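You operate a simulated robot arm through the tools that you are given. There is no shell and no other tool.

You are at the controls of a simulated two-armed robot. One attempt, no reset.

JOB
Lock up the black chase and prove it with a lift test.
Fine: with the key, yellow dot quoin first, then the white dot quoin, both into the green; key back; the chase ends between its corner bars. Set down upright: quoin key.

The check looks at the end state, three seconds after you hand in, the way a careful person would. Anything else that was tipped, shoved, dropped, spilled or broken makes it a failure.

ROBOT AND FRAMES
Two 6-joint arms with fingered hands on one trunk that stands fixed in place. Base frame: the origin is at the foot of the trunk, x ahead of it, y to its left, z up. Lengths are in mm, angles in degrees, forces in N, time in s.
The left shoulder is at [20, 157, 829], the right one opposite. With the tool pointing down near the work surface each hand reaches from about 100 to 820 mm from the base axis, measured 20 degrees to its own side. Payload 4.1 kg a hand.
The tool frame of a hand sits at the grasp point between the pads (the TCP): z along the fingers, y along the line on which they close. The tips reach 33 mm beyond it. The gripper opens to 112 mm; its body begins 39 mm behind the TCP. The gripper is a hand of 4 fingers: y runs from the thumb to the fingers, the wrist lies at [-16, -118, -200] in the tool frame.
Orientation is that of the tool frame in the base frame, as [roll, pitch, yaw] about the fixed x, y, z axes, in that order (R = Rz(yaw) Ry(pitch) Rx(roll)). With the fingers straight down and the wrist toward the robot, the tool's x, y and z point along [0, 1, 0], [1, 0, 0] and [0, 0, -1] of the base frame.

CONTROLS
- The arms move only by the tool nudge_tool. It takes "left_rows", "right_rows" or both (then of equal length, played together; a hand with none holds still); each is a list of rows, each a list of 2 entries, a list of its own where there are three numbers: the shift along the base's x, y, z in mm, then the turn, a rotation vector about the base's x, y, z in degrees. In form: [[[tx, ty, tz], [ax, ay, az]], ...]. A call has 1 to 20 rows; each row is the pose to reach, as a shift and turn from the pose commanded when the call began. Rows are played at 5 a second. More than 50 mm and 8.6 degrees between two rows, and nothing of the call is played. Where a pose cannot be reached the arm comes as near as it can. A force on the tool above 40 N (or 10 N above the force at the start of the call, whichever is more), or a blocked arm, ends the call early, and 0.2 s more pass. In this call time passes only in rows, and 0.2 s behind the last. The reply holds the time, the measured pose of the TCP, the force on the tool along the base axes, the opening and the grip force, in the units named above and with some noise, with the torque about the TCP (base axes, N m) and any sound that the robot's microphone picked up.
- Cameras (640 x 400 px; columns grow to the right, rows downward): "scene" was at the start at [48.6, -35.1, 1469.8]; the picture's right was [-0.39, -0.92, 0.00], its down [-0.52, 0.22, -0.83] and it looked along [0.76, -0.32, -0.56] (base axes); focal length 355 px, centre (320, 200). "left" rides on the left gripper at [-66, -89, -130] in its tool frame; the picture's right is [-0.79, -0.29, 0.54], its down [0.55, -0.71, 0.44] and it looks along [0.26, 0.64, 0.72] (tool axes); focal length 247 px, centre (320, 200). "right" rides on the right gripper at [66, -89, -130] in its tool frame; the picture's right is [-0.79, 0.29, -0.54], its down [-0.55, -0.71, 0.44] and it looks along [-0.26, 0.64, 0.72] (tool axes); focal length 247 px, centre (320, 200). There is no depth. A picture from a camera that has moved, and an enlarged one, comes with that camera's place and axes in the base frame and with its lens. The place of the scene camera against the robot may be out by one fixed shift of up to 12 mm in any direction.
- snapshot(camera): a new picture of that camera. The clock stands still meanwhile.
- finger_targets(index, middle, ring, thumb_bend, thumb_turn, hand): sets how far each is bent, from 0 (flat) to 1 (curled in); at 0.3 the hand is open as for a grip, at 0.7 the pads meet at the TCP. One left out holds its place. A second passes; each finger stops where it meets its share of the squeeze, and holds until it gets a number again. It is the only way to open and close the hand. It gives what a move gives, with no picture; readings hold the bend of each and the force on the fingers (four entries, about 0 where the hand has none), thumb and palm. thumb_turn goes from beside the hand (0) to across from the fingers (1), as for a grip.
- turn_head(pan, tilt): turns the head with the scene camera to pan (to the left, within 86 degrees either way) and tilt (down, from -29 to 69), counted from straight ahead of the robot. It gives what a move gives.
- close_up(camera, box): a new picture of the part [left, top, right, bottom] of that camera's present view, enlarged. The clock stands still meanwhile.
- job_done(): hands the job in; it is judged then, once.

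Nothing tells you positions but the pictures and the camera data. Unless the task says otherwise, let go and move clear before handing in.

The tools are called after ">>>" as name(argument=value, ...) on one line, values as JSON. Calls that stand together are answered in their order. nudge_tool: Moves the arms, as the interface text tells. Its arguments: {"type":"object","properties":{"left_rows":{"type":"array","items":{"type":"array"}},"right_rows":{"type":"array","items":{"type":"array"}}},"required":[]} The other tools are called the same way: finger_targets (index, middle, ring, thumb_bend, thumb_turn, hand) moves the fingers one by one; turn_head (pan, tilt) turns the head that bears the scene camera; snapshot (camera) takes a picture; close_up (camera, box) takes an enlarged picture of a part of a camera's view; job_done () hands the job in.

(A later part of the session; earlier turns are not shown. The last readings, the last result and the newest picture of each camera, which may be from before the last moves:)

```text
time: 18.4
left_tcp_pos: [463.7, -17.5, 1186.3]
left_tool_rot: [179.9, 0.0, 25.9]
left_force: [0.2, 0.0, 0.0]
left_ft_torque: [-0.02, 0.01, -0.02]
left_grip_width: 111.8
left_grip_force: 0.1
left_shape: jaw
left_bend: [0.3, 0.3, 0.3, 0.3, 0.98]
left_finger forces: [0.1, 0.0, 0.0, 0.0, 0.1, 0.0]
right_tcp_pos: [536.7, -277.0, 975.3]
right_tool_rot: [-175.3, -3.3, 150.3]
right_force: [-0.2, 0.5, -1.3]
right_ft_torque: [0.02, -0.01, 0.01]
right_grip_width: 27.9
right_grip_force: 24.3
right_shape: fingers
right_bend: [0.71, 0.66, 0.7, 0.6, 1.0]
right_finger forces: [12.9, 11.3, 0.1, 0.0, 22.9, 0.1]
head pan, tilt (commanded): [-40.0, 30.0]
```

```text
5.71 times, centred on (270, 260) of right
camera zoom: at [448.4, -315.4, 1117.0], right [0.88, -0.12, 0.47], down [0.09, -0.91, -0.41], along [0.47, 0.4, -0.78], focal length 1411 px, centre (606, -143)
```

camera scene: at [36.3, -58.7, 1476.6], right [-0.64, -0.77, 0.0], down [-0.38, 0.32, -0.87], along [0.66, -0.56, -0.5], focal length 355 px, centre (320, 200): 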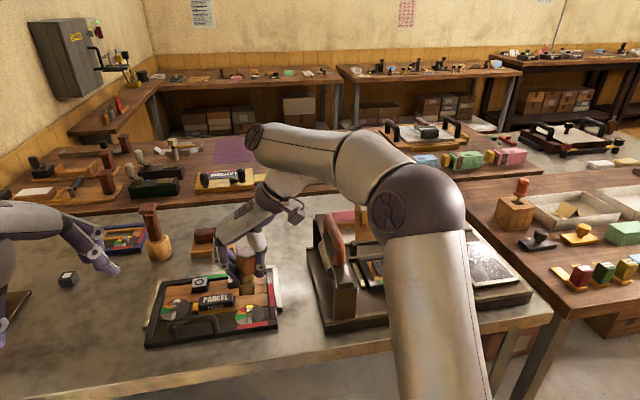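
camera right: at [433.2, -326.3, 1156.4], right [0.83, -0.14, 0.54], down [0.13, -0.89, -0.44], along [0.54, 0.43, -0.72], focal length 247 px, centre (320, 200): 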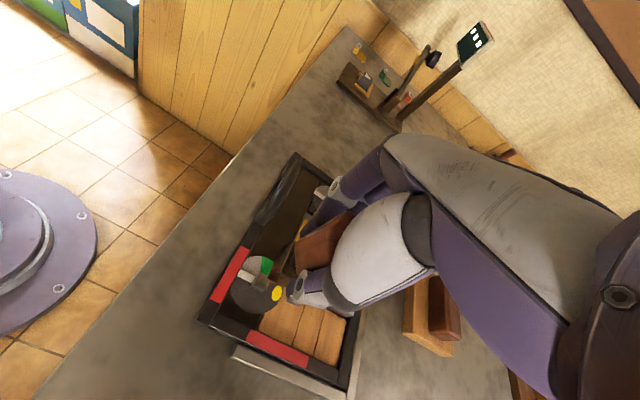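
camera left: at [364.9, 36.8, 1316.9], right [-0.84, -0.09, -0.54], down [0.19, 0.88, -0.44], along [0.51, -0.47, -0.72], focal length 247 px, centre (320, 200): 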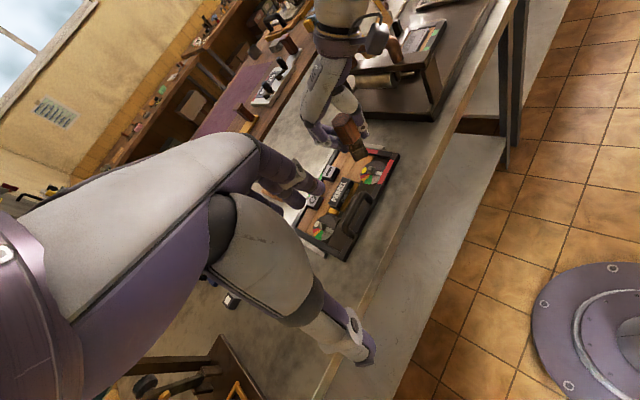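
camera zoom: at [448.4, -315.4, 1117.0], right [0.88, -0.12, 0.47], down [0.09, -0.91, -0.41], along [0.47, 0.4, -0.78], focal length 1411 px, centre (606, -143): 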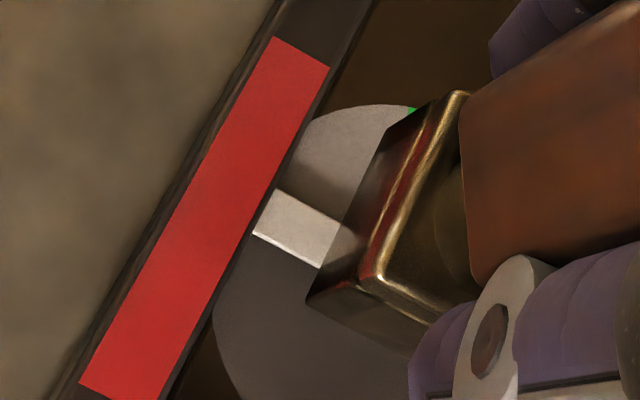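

The socket is now aligned over the stud to within about half a millimetre. I'll lower in 2 mm steps and watch the force.

>>> nudge_tool(right_rows=[[[0, 0, -2], [0, 0, 0]], [[0, 0, -4], [0, 0, 0]], [[0, 0, -6], [0, 0, 0]], [[0, 0, -8], [0, 0, 0]]])

>>> close_up(camera="left", box=[356, 156, 384, 180])

>>> close_up(camera="scene", box=[238, 296, 266, 322])

```text
time: 19.4
left_tcp_pos: [463.2, -16.8, 1187.3]
left_tool_rot: [-180.0, 0.0, 25.7]
left_force: [0.1, 0.5, -0.3]
left_ft_torque: [-0.02, 0.0, -0.01]
left_grip_width: 111.6
left_grip_force: 0.1
left_shape: jaw
left_bend: [0.3, 0.3, 0.3, 0.3, 0.98]
left_finger forces: [0.1, 0.0, 0.0, 0.0, 0.0, 0.0]
right_tcp_pos: [536.6, -275.8, 968.6]
right_tool_rot: [-175.4, -3.3, 150.3]
right_force: [-0.2, -1.1, -1.1]
right_ft_torque: [0.0, 0.0, 0.0]
right_grip_width: 28.3
right_grip_force: 23.7
right_shape: fingers
right_bend: [0.71, 0.66, 0.7, 0.6, 1.0]
right_finger forces: [12.8, 11.3, 0.0, 0.0, 22.8, 0.0]
head pan, tilt (commanded): [-40.0, 30.0]
```

```text
16.00 times, centred on (370, 168) of left
camera zoom: at [365.0, 36.8, 1316.9], right [-0.84, -0.09, -0.54], down [0.19, 0.88, -0.44], along [0.51, -0.47, -0.72], focal length 3952 px, centre (-480, 712)
```

zoom: 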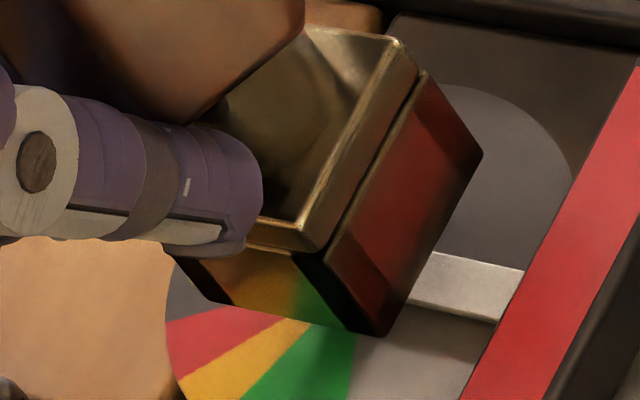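

```text
15.38 times, centred on (252, 309) of scene
camera zoom: at [36.5, -58.8, 1476.6], right [-0.64, -0.77, 0.0], down [-0.38, 0.32, -0.87], along [0.66, -0.56, -0.5], focal length 5468 px, centre (1366, -1477)
```

zoom: 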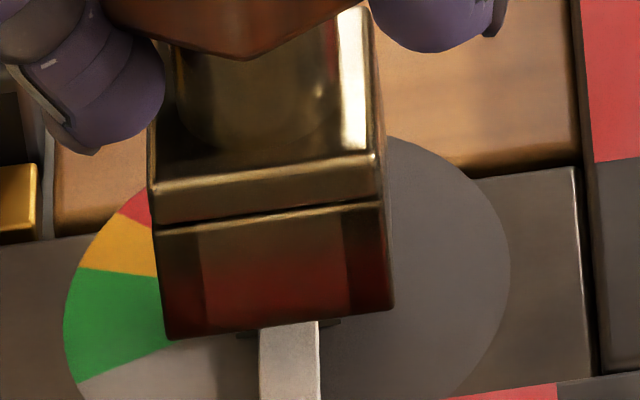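

There's no contact force and the socket is sliding down over the stud. I'll continue until it seats.

>>> nudge_tool(right_rows=[[[0, 0, -1.5], [0, 0, 0]], [[0, 0, -3], [0, 0, 0]], [[0, 0, -4.5], [0, 0, 0]], [[0, 0, -6], [0, 0, 0]]])

>>> close_up(camera="left", box=[356, 156, 384, 180])

>>> close_up(camera="scene", box=[230, 286, 270, 322])

```text
time: 20.4
left_tcp_pos: [463.7, -16.8, 1187.8]
left_tool_rot: [180.0, 0.0, 25.8]
left_force: [-0.5, 0.4, -1.0]
left_ft_torque: [-0.01, 0.02, -0.03]
left_grip_width: 111.6
left_grip_force: 0.1
left_shape: jaw
left_bend: [0.3, 0.3, 0.3, 0.3, 0.98]
left_finger forces: [0.0, 0.1, 0.0, 0.0, 0.0, 0.1]
right_tcp_pos: [536.2, -275.5, 962.3]
right_tool_rot: [-175.4, -3.2, 150.3]
right_force: [1.9, -0.4, -1.4]
right_ft_torque: [-0.04, -0.04, 0.0]
right_grip_width: 28.0
right_grip_force: 23.6
right_shape: fingers
right_bend: [0.71, 0.66, 0.7, 0.6, 1.0]
right_finger forces: [12.8, 11.2, 0.0, 0.0, 23.1, 0.0]
head pan, tilt (commanded): [-40.0, 30.0]
```

```text
16.00 times, centred on (370, 168) of left
camera zoom: at [365.0, 36.8, 1316.9], right [-0.84, -0.09, -0.54], down [0.19, 0.88, -0.44], along [0.51, -0.47, -0.72], focal length 3952 px, centre (-480, 712)
```

zoom: 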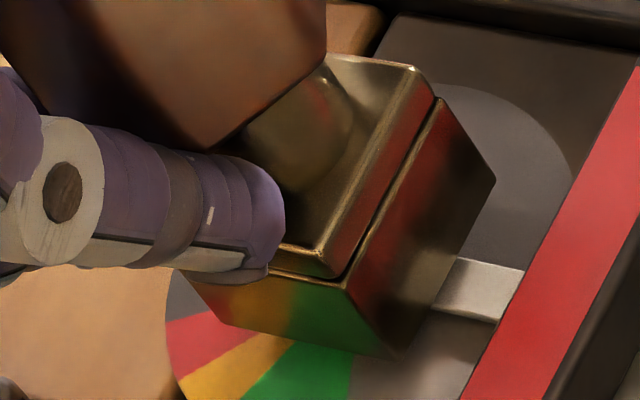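

```text
11.11 times, centred on (250, 304) of scene
camera zoom: at [36.5, -58.8, 1476.6], right [-0.64, -0.77, 0.0], down [-0.38, 0.32, -0.87], along [0.66, -0.56, -0.5], focal length 3949 px, centre (1098, -956)
```

zoom: 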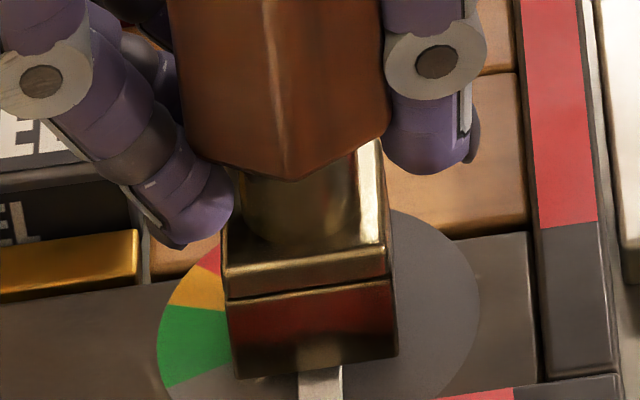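

The socket is over the stud with about 8 mm of engagement. I'll start turning clockwise about the stud axis, 20° first, and check that the pointer follows and the chase stays put.

>>> nudge_tool(right_rows=[[[0.6, -0.25, -0.5], [0, 0, -5]], [[1.18, -0.56, -1], [0, 0, -10]], [[1.72, -0.91, -1], [0, 0, -15]], [[2.24, -1.31, -1], [0, 0, -20]]])

>>> close_up(camera="left", box=[350, 150, 400, 186])

>>> close_up(camera="scene", box=[140, 260, 300, 350])

>>> close_up(camera="right", box=[190, 200, 350, 330])

```text
time: 21.4
left_tcp_pos: [463.0, -15.8, 1186.4]
left_tool_rot: [179.9, 0.0, 25.9]
left_force: [0.1, 0.1, -0.4]
left_ft_torque: [0.0, -0.01, -0.01]
left_grip_width: 111.6
left_grip_force: 0.2
left_shape: jaw
left_bend: [0.3, 0.3, 0.3, 0.3, 0.98]
left_finger forces: [0.0, 0.1, 0.0, 0.0, 0.0, 0.0]
right_tcp_pos: [538.6, -278.5, 961.4]
right_tool_rot: [-175.4, -3.2, 130.2]
right_force: [1.0, -1.9, -2.9]
right_ft_torque: [-0.04, -0.08, 0.04]
right_grip_width: 28.3
right_grip_force: 23.4
right_shape: fingers
right_bend: [0.71, 0.66, 0.7, 0.6, 1.0]
right_finger forces: [12.6, 11.7, 0.0, 0.0, 23.1, 0.0]
head pan, tilt (commanded): [-40.0, 30.0]
```

```text
11.11 times, centred on (375, 168) of left
camera zoom: at [365.1, 36.7, 1316.8], right [-0.84, -0.09, -0.54], down [0.19, 0.88, -0.44], along [0.51, -0.47, -0.72], focal length 2744 px, centre (-291, 556)
```

zoom: 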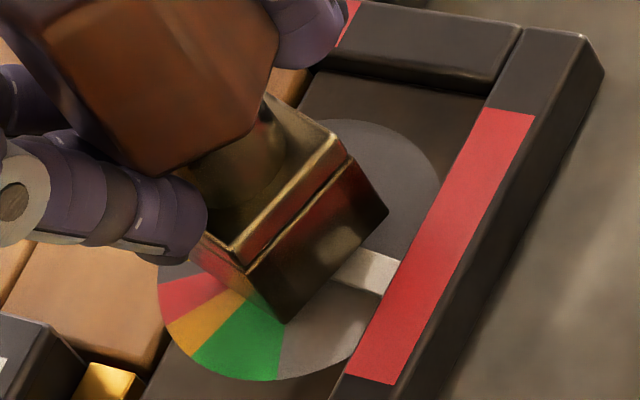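

```text
4.00 times, centred on (220, 305) of scene
camera zoom: at [36.6, -58.8, 1476.6], right [-0.64, -0.77, 0.0], down [-0.38, 0.32, -0.87], along [0.66, -0.56, -0.5], focal length 1422 px, centre (720, -220)
```

zoom: 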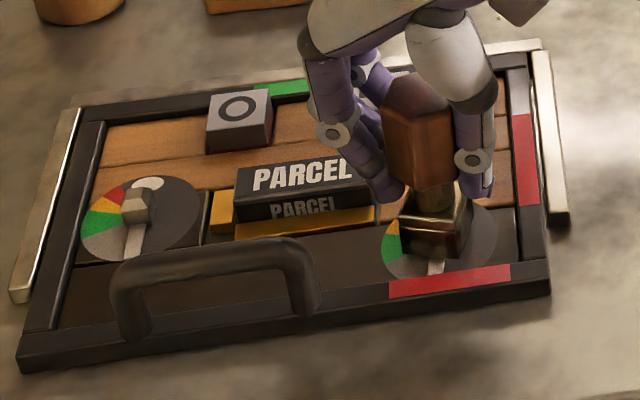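

```text
3.08 times, centred on (270, 265) of right
camera zoom: at [441.6, -283.1, 1102.3], right [0.78, -0.41, 0.47], down [-0.22, -0.88, -0.41], along [0.58, 0.21, -0.78], focal length 760 px, centre (474, 0)
```

zoom: 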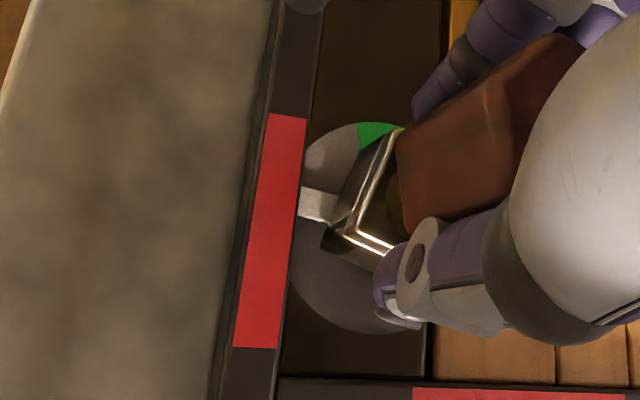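

The key turned 20° but the pointer hasn't moved and there's no torque, so the socket has free play on the stud. I'll turn a bit more and watch for it to bite.

>>> nudge_tool(right_rows=[[[0.25, -0.2, 0], [0, 0, -2.5]], [[0.48, -0.44, 0], [0, 0, -5]], [[0.7, -0.7, 0], [0, 0, -7.5]], [[0.91, -0.93, 0], [0, 0, -10]]])

>>> close_up(camera="left", box=[350, 150, 400, 186])

>>> close_up(camera="scene", box=[220, 270, 290, 330])

>>> close_up(camera="right", box=[240, 215, 320, 285])

```text
time: 22.4
left_tcp_pos: [463.3, -16.7, 1186.6]
left_tool_rot: [179.9, 0.0, 25.8]
left_force: [-0.8, 0.5, 0.2]
left_ft_torque: [0.0, -0.02, 0.0]
left_grip_width: 111.9
left_grip_force: 0.0
left_shape: jaw
left_bend: [0.3, 0.3, 0.3, 0.3, 0.98]
left_finger forces: [0.0, 0.0, 0.0, 0.0, 0.0, 0.1]
right_tcp_pos: [539.0, -277.7, 963.1]
right_tool_rot: [-175.4, -3.4, 120.2]
right_force: [1.4, -0.8, -4.2]
right_ft_torque: [-0.02, -0.05, 0.08]
right_grip_width: 28.1
right_grip_force: 23.8
right_shape: fingers
right_bend: [0.71, 0.66, 0.7, 0.6, 1.0]
right_finger forces: [12.6, 12.1, 0.0, 0.0, 23.1, 0.1]
head pan, tilt (commanded): [-40.0, 30.0]
```

```text
11.11 times, centred on (375, 168) of left
camera zoom: at [365.1, 36.7, 1316.8], right [-0.84, -0.09, -0.54], down [0.19, 0.88, -0.44], along [0.51, -0.47, -0.72], focal length 2744 px, centre (-291, 556)
```

zoom: 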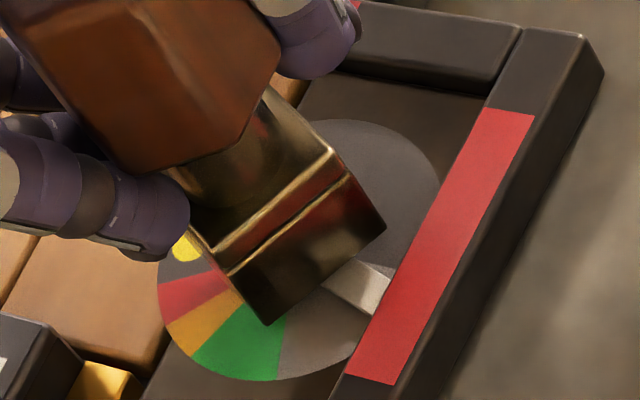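

```text
6.67 times, centred on (255, 300) of scene
camera zoom: at [36.6, -58.8, 1476.6], right [-0.64, -0.77, 0.0], down [-0.38, 0.32, -0.87], along [0.66, -0.56, -0.5], focal length 2370 px, centre (753, -467)
```

zoom: 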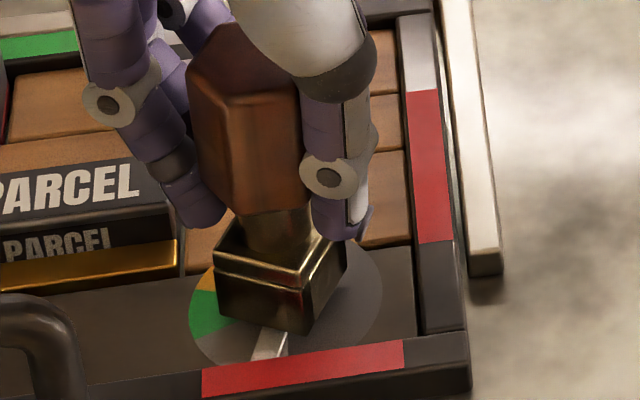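

```text
5.71 times, centred on (280, 250) of right
camera zoom: at [442.8, -267.2, 1102.6], right [0.7, -0.54, 0.47], down [-0.37, -0.83, -0.41], along [0.61, 0.11, -0.78], focal length 1411 px, centre (549, -86)
```

zoom: 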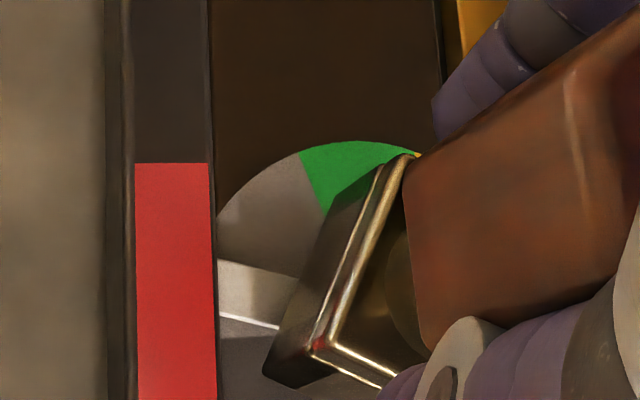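

The socket has bitten. The pointer is moving now, with light torque, after about 20° of free play. I'll continue another 30° and check.

>>> nudge_tool(right_rows=[[[0.39, -0.52, 0], [0, 0, -5]], [[0.74, -1.07, 0], [0, 0, -10]], [[1.04, -1.65, 0], [0, 0, -15]], [[1.28, -2.25, 0], [0, 0, -20]], [[1.47, -2.88, 0], [0, 0, -25]], [[1.61, -3.51, 0], [0, 0, -30]]])

>>> close_up(camera="left", box=[350, 150, 400, 186])

>>> close_up(camera="scene", box=[140, 260, 300, 350])

>>> close_up(camera="right", box=[220, 195, 320, 285])

```text
time: 23.8
left_tcp_pos: [462.3, -17.6, 1187.1]
left_tool_rot: [-179.9, 0.1, 25.9]
left_force: [-0.2, 0.2, -0.2]
left_ft_torque: [0.0, -0.01, 0.0]
left_grip_width: 111.6
left_grip_force: 0.2
left_shape: jaw
left_bend: [0.3, 0.3, 0.3, 0.3, 0.98]
left_finger forces: [0.1, 0.1, 0.0, 0.1, 0.1, 0.1]
right_tcp_pos: [541.9, -280.7, 961.9]
right_tool_rot: [-175.4, -3.3, 90.3]
right_force: [-2.9, 2.1, -4.8]
right_ft_torque: [0.05, 0.12, 0.11]
right_grip_width: 28.3
right_grip_force: 23.7
right_shape: fingers
right_bend: [0.71, 0.66, 0.7, 0.6, 1.0]
right_finger forces: [12.0, 12.3, 0.1, 0.0, 23.4, 0.0]
head pan, tilt (commanded): [-40.0, 30.0]
```

```text
11.11 times, centred on (375, 168) of left
camera zoom: at [365.0, 36.8, 1316.9], right [-0.84, -0.09, -0.54], down [0.19, 0.88, -0.44], along [0.51, -0.47, -0.72], focal length 2744 px, centre (-291, 556)
```

zoom: 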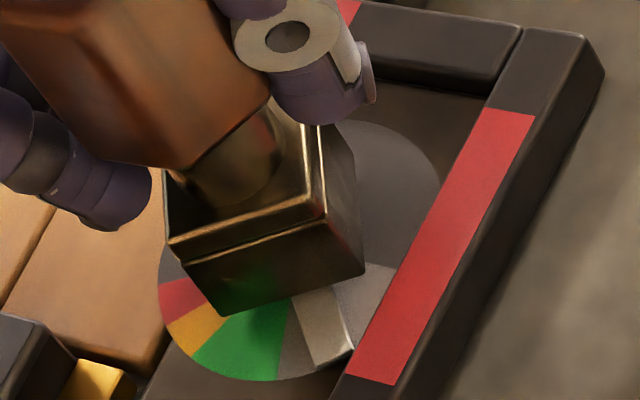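

```text
4.00 times, centred on (220, 305) of scene
camera zoom: at [36.6, -58.7, 1476.6], right [-0.64, -0.77, 0.0], down [-0.38, 0.32, -0.87], along [0.66, -0.56, -0.5], focal length 1422 px, centre (720, -220)
```

zoom: 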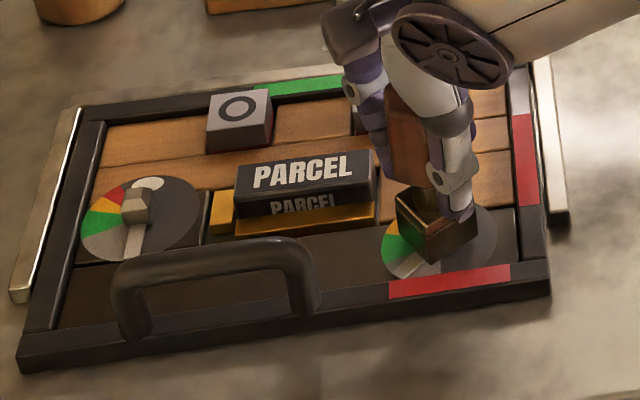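

```text
4.44 times, centred on (270, 240) of right
camera zoom: at [462.7, -223.9, 1102.8], right [0.33, -0.82, 0.47], down [-0.74, -0.53, -0.41], along [0.58, -0.21, -0.78], focal length 1098 px, centre (542, 22)
```

zoom: 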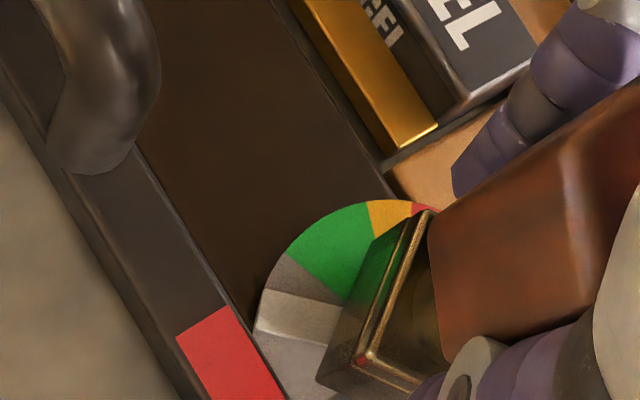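

The pointer has turned to about azimuth 105 and the chase hasn't moved. Green runs from about 84 to 43, so I need roughly 40° more. I'll do 25° and check again.

>>> nudge_tool(right_rows=[[[0.08, -0.65, 0], [0, 0, -5]], [[0.1, -1.3, 0], [0, 0, -10]], [[0.07, -1.95, 0], [0, 0, -15]], [[-0.02, -2.59, 0], [0, 0, -20]], [[-0.16, -3.23, 0], [0, 0, -25]]])

>>> close_up(camera="left", box=[350, 150, 400, 186])

>>> close_up(camera="scene", box=[140, 260, 300, 350])

>>> close_up(camera="right", box=[220, 195, 320, 285])

```text
time: 25.0
left_tcp_pos: [462.4, -17.4, 1186.6]
left_tool_rot: [179.9, 0.0, 25.8]
left_force: [-0.4, -0.1, -0.7]
left_ft_torque: [0.02, -0.02, 0.0]
left_grip_width: 111.6
left_grip_force: 0.1
left_shape: jaw
left_bend: [0.3, 0.3, 0.3, 0.3, 0.98]
left_finger forces: [0.0, 0.1, 0.0, 0.0, 0.1, 0.0]
right_tcp_pos: [542.1, -284.7, 962.7]
right_tool_rot: [-175.4, -3.3, 65.3]
right_force: [-1.8, 3.6, -5.0]
right_ft_torque: [0.14, 0.07, 0.15]
right_grip_width: 28.1
right_grip_force: 23.1
right_shape: fingers
right_bend: [0.71, 0.66, 0.7, 0.6, 1.0]
right_finger forces: [11.4, 12.1, 0.0, 0.1, 23.6, 0.0]
head pan, tilt (commanded): [-40.0, 30.0]
```

```text
11.11 times, centred on (375, 168) of left
camera zoom: at [365.0, 36.8, 1316.9], right [-0.84, -0.09, -0.54], down [0.19, 0.88, -0.44], along [0.51, -0.47, -0.72], focal length 2744 px, centre (-291, 556)
```

zoom: 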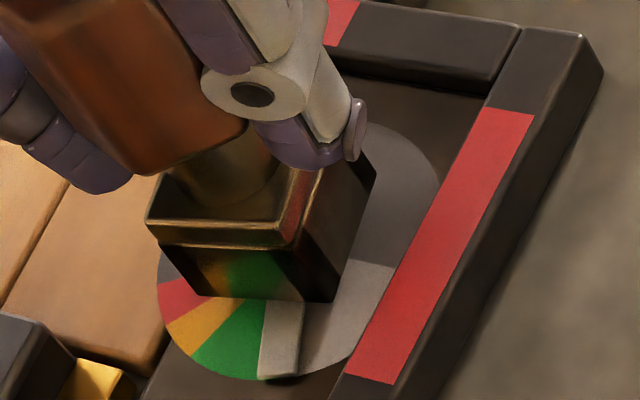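

```text
4.00 times, centred on (220, 305) of scene
camera zoom: at [36.5, -58.7, 1476.6], right [-0.64, -0.77, 0.0], down [-0.38, 0.32, -0.87], along [0.66, -0.56, -0.5], focal length 1422 px, centre (720, -220)
```

zoom: 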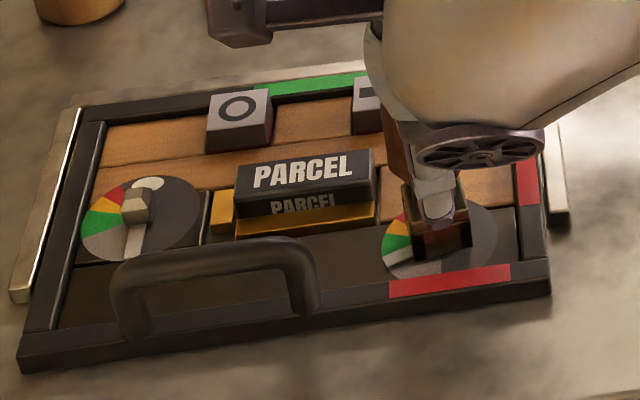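

```text
4.44 times, centred on (270, 240) of right
camera zoom: at [494.6, -198.9, 1102.7], right [-0.04, -0.88, 0.47], down [-0.9, -0.17, -0.41], along [0.44, -0.44, -0.78], focal length 1098 px, centre (542, 22)
```

zoom: 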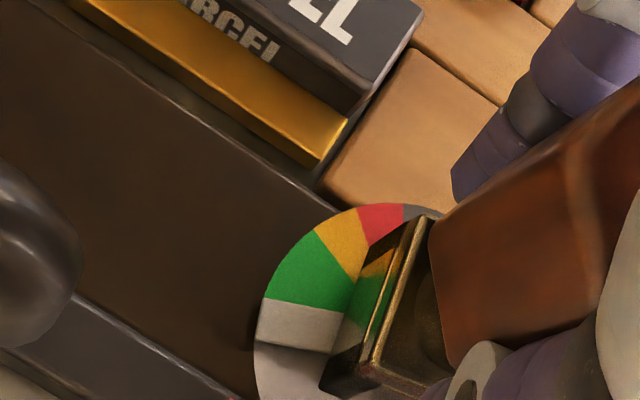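

The pointer is right at the grey/green edge. I'll turn another 15° toward the middle of green.

>>> nudge_tool(right_rows=[[[-0.2, -0.62, 0], [0, 0, -5]], [[-0.45, -1.22, 0], [0, 0, -10]], [[-0.76, -1.8, 0], [0, 0, -15]]])

>>> close_up(camera="left", box=[350, 150, 400, 186])

>>> close_up(camera="right", box=[220, 195, 320, 285])

```text
time: 25.8
left_tcp_pos: [462.5, -16.7, 1187.4]
left_tool_rot: [180.0, 0.0, 25.8]
left_force: [-0.5, 0.4, -0.1]
left_ft_torque: [0.0, 0.03, 0.03]
left_grip_width: 111.5
left_grip_force: 0.0
left_shape: jaw
left_bend: [0.3, 0.3, 0.3, 0.3, 0.98]
left_finger forces: [0.1, 0.1, 0.0, 0.0, 0.0, 0.0]
right_tcp_pos: [541.4, -287.6, 962.9]
right_tool_rot: [-175.3, -3.3, 50.3]
right_force: [-0.7, 4.2, -5.3]
right_ft_torque: [0.16, -0.03, 0.16]
right_grip_width: 28.1
right_grip_force: 23.5
right_shape: fingers
right_bend: [0.71, 0.66, 0.7, 0.6, 1.0]
right_finger forces: [11.6, 12.4, 0.0, 0.0, 23.4, 0.1]
head pan, tilt (commanded): [-40.0, 30.0]
```

```text
11.11 times, centred on (375, 168) of left
camera zoom: at [365.1, 36.8, 1316.9], right [-0.84, -0.09, -0.54], down [0.19, 0.88, -0.44], along [0.51, -0.47, -0.72], focal length 2744 px, centre (-291, 556)
```

zoom: 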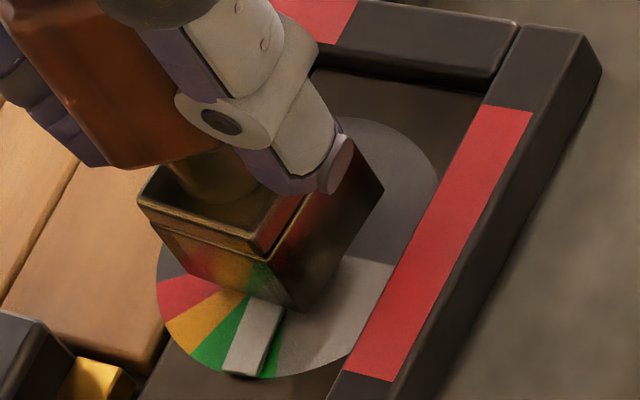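

```text
4.44 times, centred on (270, 240) of right
camera zoom: at [517.5, -192.1, 1102.8], right [-0.27, -0.84, 0.47], down [-0.91, 0.07, -0.41], along [0.31, -0.54, -0.78], focal length 1098 px, centre (542, 22)
```

zoom: 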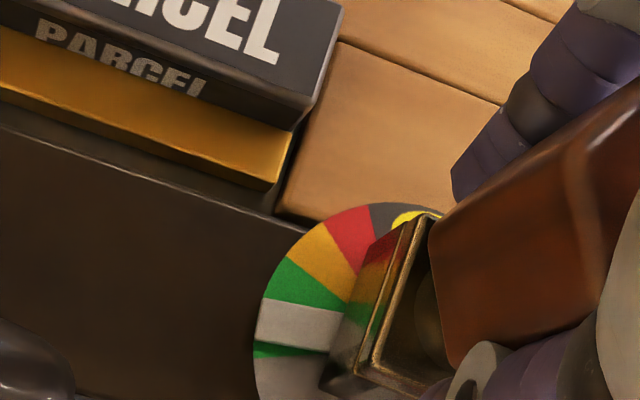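

The pointer is fully inside green, around azimuth 71. I'll turn about 7° more to bring it to the middle.

>>> nudge_tool(right_rows=[[[-0.25, -0.4, 0], [0, 0, -3.5]], [[-0.51, -0.76, 0], [0, 0, -7]]])

>>> close_up(camera="left", box=[350, 150, 400, 186])

>>> close_up(camera="right", box=[220, 195, 320, 285])

>>> close_up(camera="scene", box=[140, 240, 300, 350])

```text
time: 26.4
left_tcp_pos: [463.0, -17.2, 1186.8]
left_tool_rot: [179.9, 0.0, 25.8]
left_force: [-0.5, -0.6, -0.6]
left_ft_torque: [0.01, 0.0, -0.01]
left_grip_width: 111.6
left_grip_force: 0.1
left_shape: jaw
left_bend: [0.3, 0.3, 0.3, 0.3, 0.98]
left_finger forces: [0.0, 0.0, 0.1, 0.0, 0.0, 0.0]
right_tcp_pos: [540.1, -287.0, 961.4]
right_tool_rot: [-175.4, -3.3, 43.2]
right_force: [0.5, 3.5, -6.1]
right_ft_torque: [0.13, -0.05, 0.16]
right_grip_width: 28.2
right_grip_force: 24.1
right_shape: fingers
right_bend: [0.71, 0.66, 0.7, 0.6, 1.0]
right_finger forces: [11.8, 12.6, 0.2, 0.0, 22.9, 0.1]
head pan, tilt (commanded): [-40.0, 30.0]
```

```text
11.11 times, centred on (375, 168) of left
camera zoom: at [365.1, 36.8, 1316.8], right [-0.84, -0.09, -0.54], down [0.19, 0.88, -0.44], along [0.51, -0.47, -0.72], focal length 2744 px, centre (-291, 556)
```

zoom: 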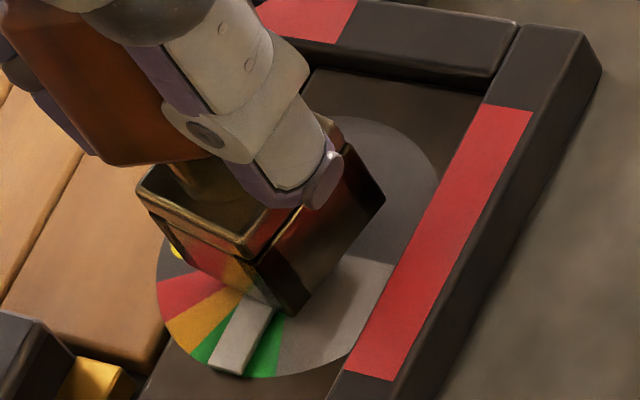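

```text
4.44 times, centred on (270, 240) of right
camera zoom: at [528.6, -190.6, 1102.8], right [-0.37, -0.8, 0.47], down [-0.9, 0.18, -0.41], along [0.24, -0.57, -0.78], focal length 1098 px, centre (542, 22)
```

zoom: 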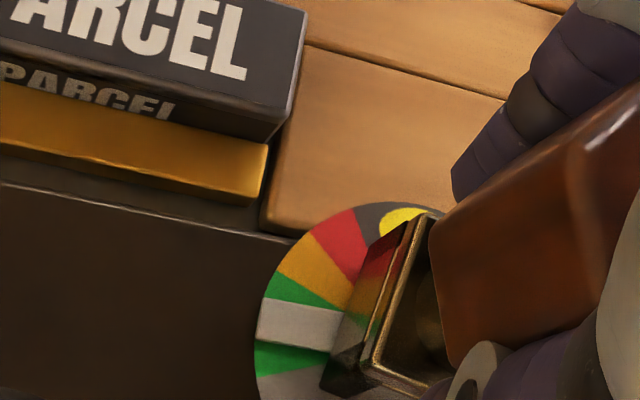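

```text
3.64 times, centred on (220, 295) of scene
camera zoom: at [36.6, -58.8, 1476.6], right [-0.64, -0.77, 0.0], down [-0.38, 0.32, -0.87], along [0.66, -0.56, -0.5], focal length 1292 px, centre (684, -146)
```

zoom: 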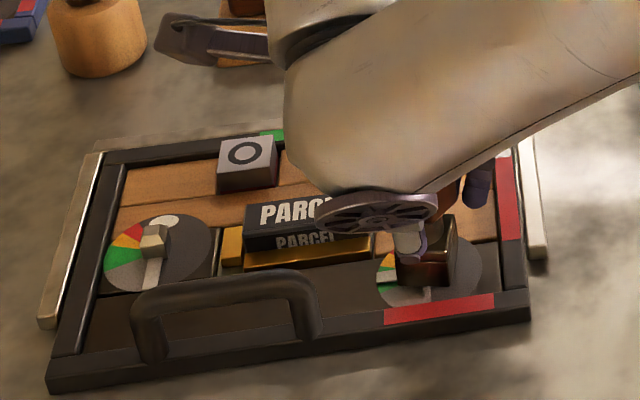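

The yellow pointer is centred in green. I'll back off a few degrees within the free play to unload the socket, confirm the pointer stays, then lift off.

>>> nudge_tool(right_rows=[[[0.35, 0.55, 0], [0, 0, 5]], [[0.7, 1.1, 0], [0, 0, 10]]])

>>> close_up(camera="left", box=[350, 150, 400, 186])

```text
time: 27.0
left_tcp_pos: [462.6, -18.0, 1185.7]
left_tool_rot: [-180.0, 0.1, 25.7]
left_force: [-0.4, 0.0, -0.5]
left_ft_torque: [-0.02, 0.01, 0.0]
left_grip_width: 111.6
left_grip_force: 0.0
left_shape: jaw
left_bend: [0.3, 0.3, 0.3, 0.3, 0.98]
left_finger forces: [0.0, 0.0, 0.0, 0.1, 0.1, 0.0]
right_tcp_pos: [540.7, -286.4, 961.8]
right_tool_rot: [-175.4, -3.3, 53.4]
right_force: [0.8, -0.1, -1.6]
right_ft_torque: [-0.04, 0.01, 0.0]
right_grip_width: 27.8
right_grip_force: 23.1
right_shape: fingers
right_bend: [0.71, 0.66, 0.7, 0.6, 1.0]
right_finger forces: [12.9, 11.1, 0.0, 0.0, 22.6, 0.1]
head pan, tilt (commanded): [-40.0, 30.0]
```

```text
11.11 times, centred on (375, 168) of left
camera zoom: at [365.0, 36.8, 1316.8], right [-0.84, -0.09, -0.54], down [0.19, 0.88, -0.44], along [0.51, -0.47, -0.72], focal length 2744 px, centre (-291, 556)
```

zoom: 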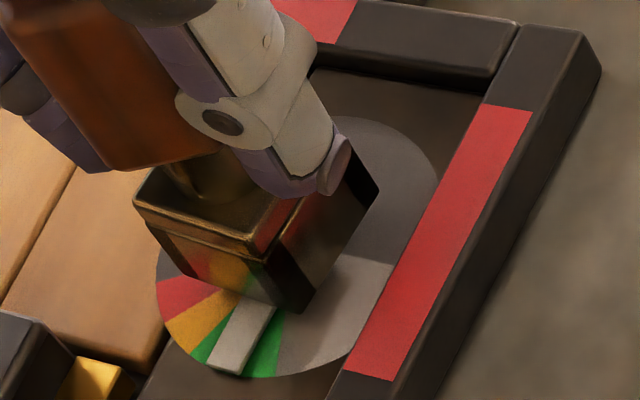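

The socket is unloaded (zero torque) and the pointer holds in mid-green. I'll lift straight up.

>>> nudge_tool(right_rows=[[[0, 0, 3], [0, 0, 0]], [[0, 0, 7], [0, 0, 0]], [[0, 0, 14], [0, 0, 0]], [[0, 0, 24], [0, 0, 0]], [[0, 0, 36], [0, 0, 0]], [[0, 0, 50], [0, 0, 0]]])

>>> close_up(camera="left", box=[300, 110, 410, 260])

>>> snapshot(camera="scene")

>>> close_up(camera="left", box=[350, 150, 400, 186])

```text
time: 28.4
left_tcp_pos: [463.1, -17.3, 1185.8]
left_tool_rot: [180.0, 0.0, 25.8]
left_force: [0.1, 0.1, -0.5]
left_ft_torque: [0.02, -0.02, -0.02]
left_grip_width: 111.6
left_grip_force: 0.0
left_shape: jaw
left_bend: [0.3, 0.3, 0.3, 0.3, 0.98]
left_finger forces: [0.2, 0.1, 0.1, 0.1, 0.0, 0.0]
right_tcp_pos: [541.0, -284.9, 1011.7]
right_tool_rot: [-175.3, -3.3, 53.4]
right_force: [-0.7, 1.0, -1.8]
right_ft_torque: [0.0, 0.0, 0.0]
right_grip_width: 27.9
right_grip_force: 23.4
right_shape: fingers
right_bend: [0.71, 0.66, 0.7, 0.6, 1.0]
right_finger forces: [12.9, 11.0, 0.0, 0.0, 22.5, 0.0]
head pan, tilt (commanded): [-40.0, 30.0]
```

```text
2.67 times, centred on (355, 185) of left
camera zoom: at [365.1, 36.8, 1316.9], right [-0.84, -0.09, -0.54], down [0.19, 0.88, -0.44], along [0.51, -0.47, -0.72], focal length 659 px, centre (227, 240)
```

zoom: 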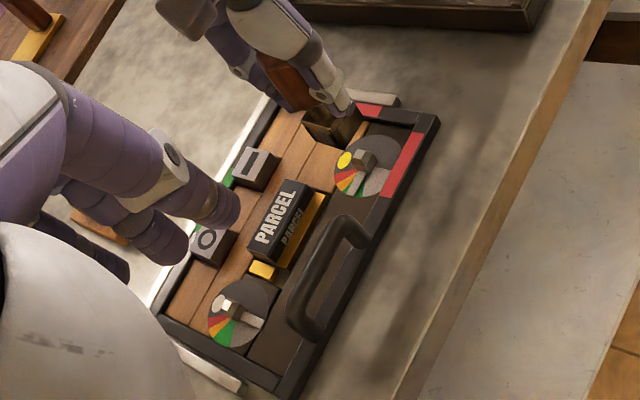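

```text
taken
camera scene: at [36.6, -58.8, 1476.6], right [-0.64, -0.77, 0.0], down [-0.38, 0.32, -0.87], along [0.66, -0.56, -0.5], focal length 355 px, centre (320, 200)
```

scene: 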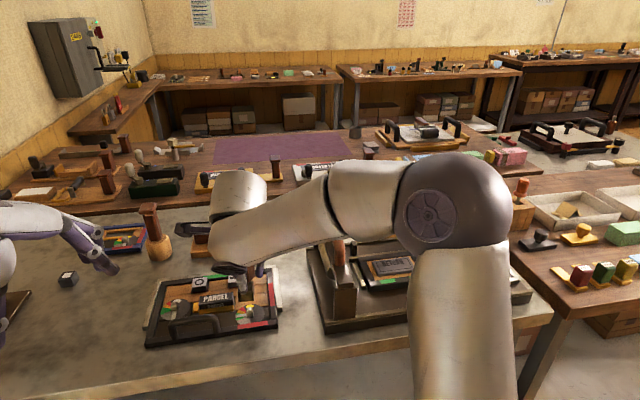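

```text
11.11 times, centred on (375, 168) of left
camera zoom: at [365.1, 36.8, 1316.9], right [-0.84, -0.09, -0.54], down [0.19, 0.88, -0.44], along [0.51, -0.47, -0.72], focal length 2744 px, centre (-291, 556)
```

zoom: 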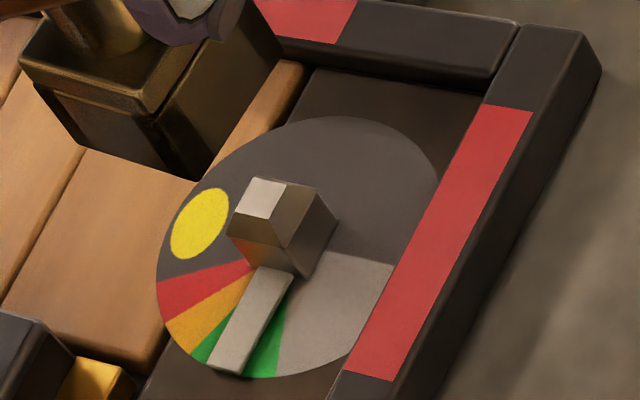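

Yellow is locked in mid-green with the chase undisturbed. Before going to the white quoin I'll move the left hand out of the way, left and back, keeping its camera on the chase.

>>> nudge_tool(left_rows=[[[-15, 35, 6], [0, 0, 0]], [[-32, 72, 12], [0, 0, 0]], [[-48, 110, 18], [0, 0, 0]], [[-63, 147, 23], [0, 0, 0]]])

>>> snapshot(camera="left")

>>> close_up(camera="scene", box=[140, 240, 300, 350])

>>> close_up(camera="right", box=[220, 195, 320, 295])

```text
time: 29.4
left_tcp_pos: [398.1, 131.8, 1209.9]
left_tool_rot: [180.0, 0.0, 25.8]
left_force: [1.0, -0.3, -0.2]
left_ft_torque: [0.04, 0.01, 0.0]
left_grip_width: 111.7
left_grip_force: 0.0
left_shape: jaw
left_bend: [0.3, 0.3, 0.3, 0.3, 0.98]
left_finger forces: [0.0, 0.1, 0.1, 0.1, 0.0, 0.0]
right_tcp_pos: [541.5, -286.9, 1010.6]
right_tool_rot: [-175.4, -3.2, 53.3]
right_force: [0.0, -0.5, -1.7]
right_ft_torque: [0.02, -0.02, 0.01]
right_grip_width: 27.9
right_grip_force: 22.9
right_shape: fingers
right_bend: [0.71, 0.66, 0.7, 0.6, 1.0]
right_finger forces: [12.8, 11.0, 0.0, 0.0, 22.5, 0.1]
head pan, tilt (commanded): [-40.0, 30.0]
```

```text
taken
camera left: at [300.2, 185.0, 1339.4], right [-0.84, -0.09, -0.54], down [0.19, 0.88, -0.44], along [0.51, -0.47, -0.72], focal length 247 px, centre (320, 200)
```

left: 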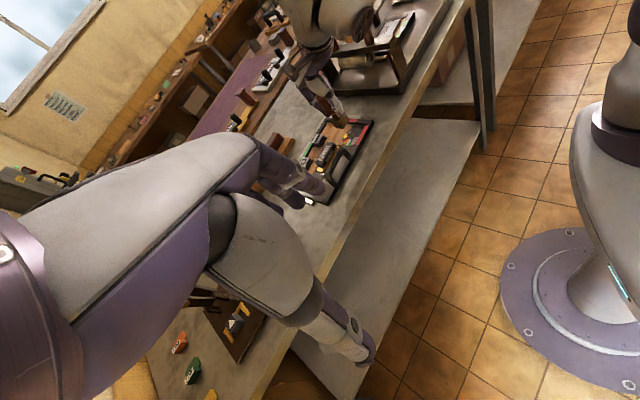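

```text
3.64 times, centred on (220, 295) of scene
camera zoom: at [36.8, -59.2, 1476.6], right [-0.64, -0.77, 0.0], down [-0.38, 0.32, -0.87], along [0.66, -0.56, -0.5], focal length 1292 px, centre (684, -146)
```

zoom: 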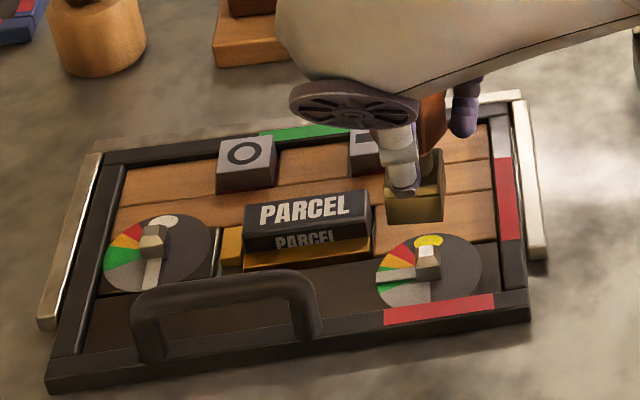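

```text
4.00 times, centred on (270, 245) of right
camera zoom: at [512.2, -192.3, 1152.0], right [-0.23, -0.85, 0.47], down [-0.91, 0.02, -0.41], along [0.34, -0.52, -0.78], focal length 988 px, centre (520, 20)
```

zoom: 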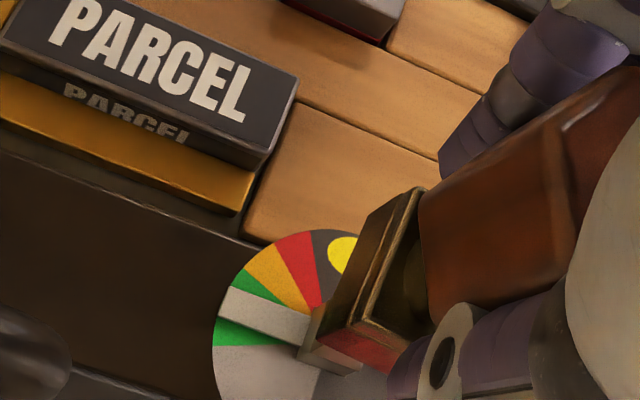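

Yellow is confirmed in green from three views. Now I'll rewind the hand 97° while carrying the key above the white quoin, and turn the left hand slightly so its camera sees that dial.

>>> nudge_tool(right_rows=[[[8.6, 9.5, 4], [0, 0, 7.5]], [[17.1, 19, 8], [0, 0, 15]], [[25.7, 28.5, 10], [0, 0, 22.5]], [[34.2, 38, 10], [0, 0, 30]], [[42.8, 47.5, 10], [0, 0, 37.5]], [[51.3, 57, 10], [0, 0, 45]], [[59.9, 66.4, 10], [0, 0, 52.5]], [[68.4, 75.9, 10], [0, 0, 60]], [[77, 85.4, 10], [0, 0, 67.5]], [[85.5, 94.9, 10], [0, 0, 75]], [[94.1, 104.4, 10], [0, 0, 82.5]], [[102.6, 113.9, 10], [0, 0, 90]], [[111.2, 123.4, 10], [0, 0, 97]]], left_rows=[[[0, 0, 0], [0, 0, 6]], [[0, 0, 0], [0, 0, 12]], [[0, 0, 0], [0, 0, 18]], [[0, 0, 0], [0, 0, 18]], [[0, 0, 0], [0, 0, 18]], [[0, 0, 0], [0, 0, 18]], [[0, 0, 0], [0, 0, 18]], [[0, 0, 0], [0, 0, 18]], [[0, 0, 0], [0, 0, 18]], [[0, 0, 0], [0, 0, 18]], [[0, 0, 0], [0, 0, 18]], [[0, 0, 0], [0, 0, 18]], [[0, 0, 0], [0, 0, 18]]])

>>> snapshot(camera="scene")

>>> snapshot(camera="left")

>>> snapshot(camera="right")

```text
time: 32.2
left_tcp_pos: [398.8, 130.0, 1208.1]
left_tool_rot: [179.9, -0.1, 43.8]
left_force: [-0.5, 0.3, 0.3]
left_ft_torque: [0.03, -0.01, 0.01]
left_grip_width: 111.8
left_grip_force: 0.1
left_shape: jaw
left_bend: [0.3, 0.3, 0.3, 0.3, 0.98]
left_finger forces: [0.0, 0.0, 0.0, 0.0, 0.1, 0.0]
right_tcp_pos: [650.5, -162.4, 1021.2]
right_tool_rot: [-175.4, -3.2, 150.4]
right_force: [-0.1, -1.1, -0.8]
right_ft_torque: [0.02, -0.06, 0.02]
right_grip_width: 27.8
right_grip_force: 23.3
right_shape: fingers
right_bend: [0.71, 0.66, 0.7, 0.6, 1.0]
right_finger forces: [12.8, 10.8, 0.0, 0.0, 22.7, 0.0]
head pan, tilt (commanded): [-40.0, 30.0]
```

```text
taken
camera scene: at [35.9, -59.0, 1476.6], right [-0.64, -0.77, 0.0], down [-0.38, 0.32, -0.87], along [0.66, -0.56, -0.5], focal length 355 px, centre (320, 200)
```

scene: 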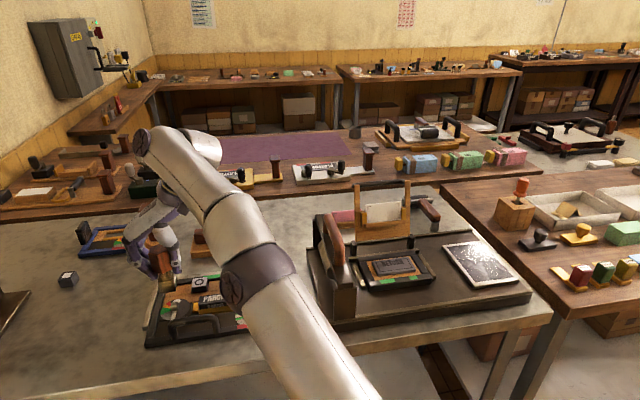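

```text
taken
camera left: at [290.1, 151.0, 1339.5], right [-0.77, -0.34, -0.54], down [-0.09, 0.9, -0.44], along [0.63, -0.29, -0.72], focal length 247 px, centre (320, 200)
```

left: 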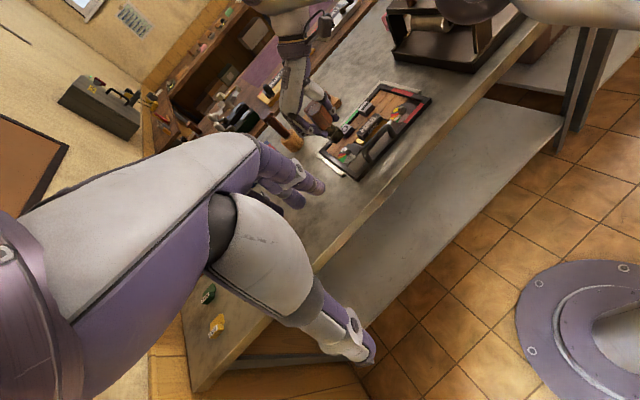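

```text
taken
camera right: at [562.0, -201.4, 1162.2], right [0.88, -0.12, 0.47], down [0.09, -0.91, -0.41], along [0.47, 0.4, -0.78], focal length 247 px, centre (320, 200)
```

right: 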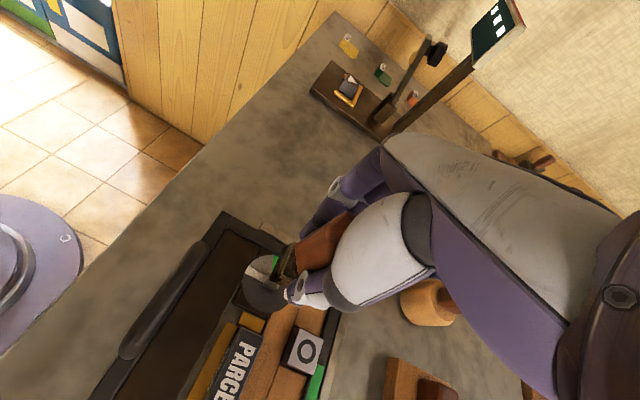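

The hand is over the white quoin in the same wind-up pose. I'll lower to just above the stud and measure the offset.

>>> nudge_tool(right_rows=[[[1, 0, -10], [0, 0, 0]], [[1, 0, -20], [0, 0, 0]], [[1, 0, -30], [0, 0, 0]]])

>>> close_up(camera="scene", box=[140, 250, 210, 320])

>>> close_up(camera="left", box=[290, 80, 380, 180])

>>> close_up(camera="right", box=[230, 215, 310, 305])

```text
time: 33.0
left_tcp_pos: [399.9, 129.9, 1208.7]
left_tool_rot: [-179.9, 0.0, 43.8]
left_force: [0.4, 0.9, -0.2]
left_ft_torque: [0.02, -0.04, 0.0]
left_grip_width: 111.7
left_grip_force: 0.0
left_shape: jaw
left_bend: [0.3, 0.3, 0.3, 0.3, 0.98]
left_finger forces: [0.0, 0.0, 0.1, 0.0, 0.0, 0.1]
right_tcp_pos: [653.3, -163.2, 990.5]
right_tool_rot: [-175.4, -3.4, 150.2]
right_force: [-0.7, 0.6, -2.4]
right_ft_torque: [0.0, 0.01, 0.0]
right_grip_width: 27.8
right_grip_force: 23.0
right_shape: fingers
right_bend: [0.71, 0.66, 0.7, 0.6, 1.0]
right_finger forces: [12.8, 10.9, 0.1, 0.1, 22.5, 0.0]
head pan, tilt (commanded): [-40.0, 30.0]
```

```text
5.71 times, centred on (175, 285) of scene
camera zoom: at [36.5, -58.7, 1476.6], right [-0.64, -0.77, 0.0], down [-0.38, 0.32, -0.87], along [0.66, -0.56, -0.5], focal length 2031 px, centre (1149, -286)
```

zoom: 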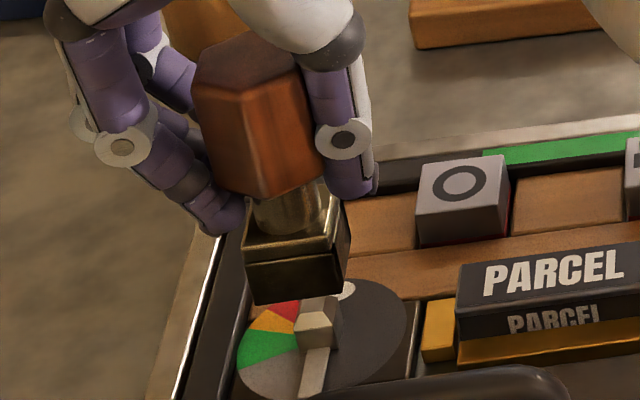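

```text
4.00 times, centred on (335, 130) of left
camera zoom: at [290.5, 151.3, 1339.4], right [-0.77, -0.34, -0.54], down [-0.09, 0.9, -0.44], along [0.63, -0.29, -0.72], focal length 988 px, centre (260, 480)
```

zoom: 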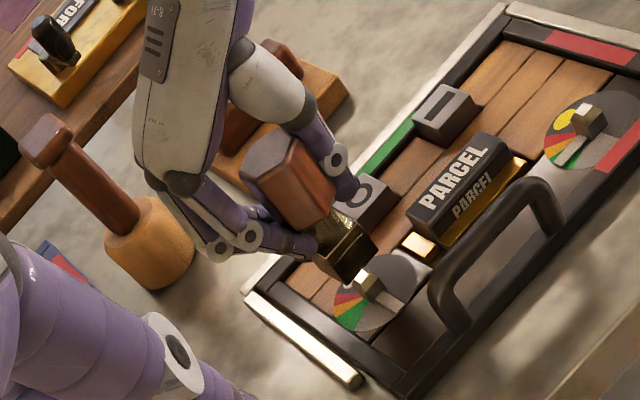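

```text
4.44 times, centred on (270, 260) of right
camera zoom: at [564.3, -202.2, 1131.8], right [0.88, -0.12, 0.47], down [0.09, -0.91, -0.41], along [0.47, 0.4, -0.78], focal length 1098 px, centre (542, -67)
```

zoom: 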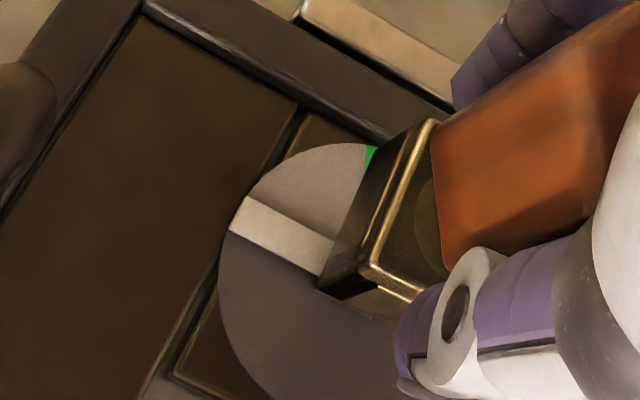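

>>> close_up(camera="scene", box=[160, 282, 192, 318])

>>> close_up(camera="left", box=[344, 130, 376, 156])

```text
11.11 times, centred on (176, 300) of scene
camera zoom: at [36.5, -58.7, 1476.6], right [-0.64, -0.77, 0.0], down [-0.38, 0.32, -0.87], along [0.66, -0.56, -0.5], focal length 3949 px, centre (1920, -911)
```

zoom: 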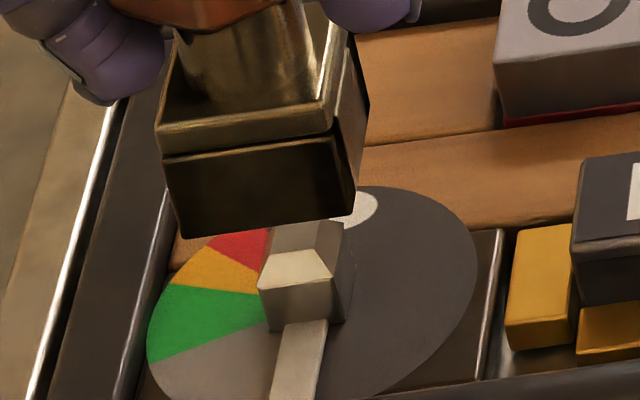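

```text
15.38 times, centred on (360, 143) of left
camera zoom: at [290.5, 151.3, 1339.4], right [-0.77, -0.34, -0.54], down [-0.09, 0.9, -0.44], along [0.63, -0.29, -0.72], focal length 3800 px, centre (-295, 1077)
```

zoom: 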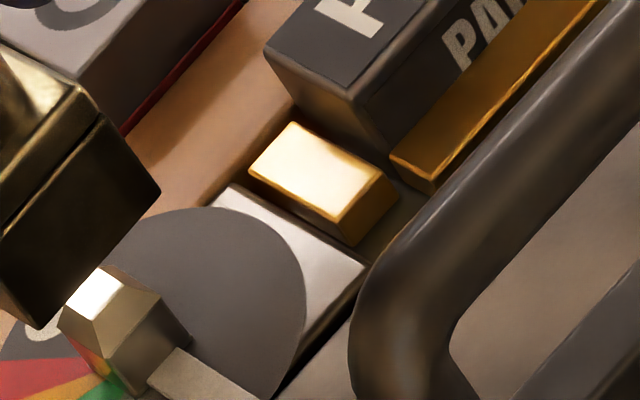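

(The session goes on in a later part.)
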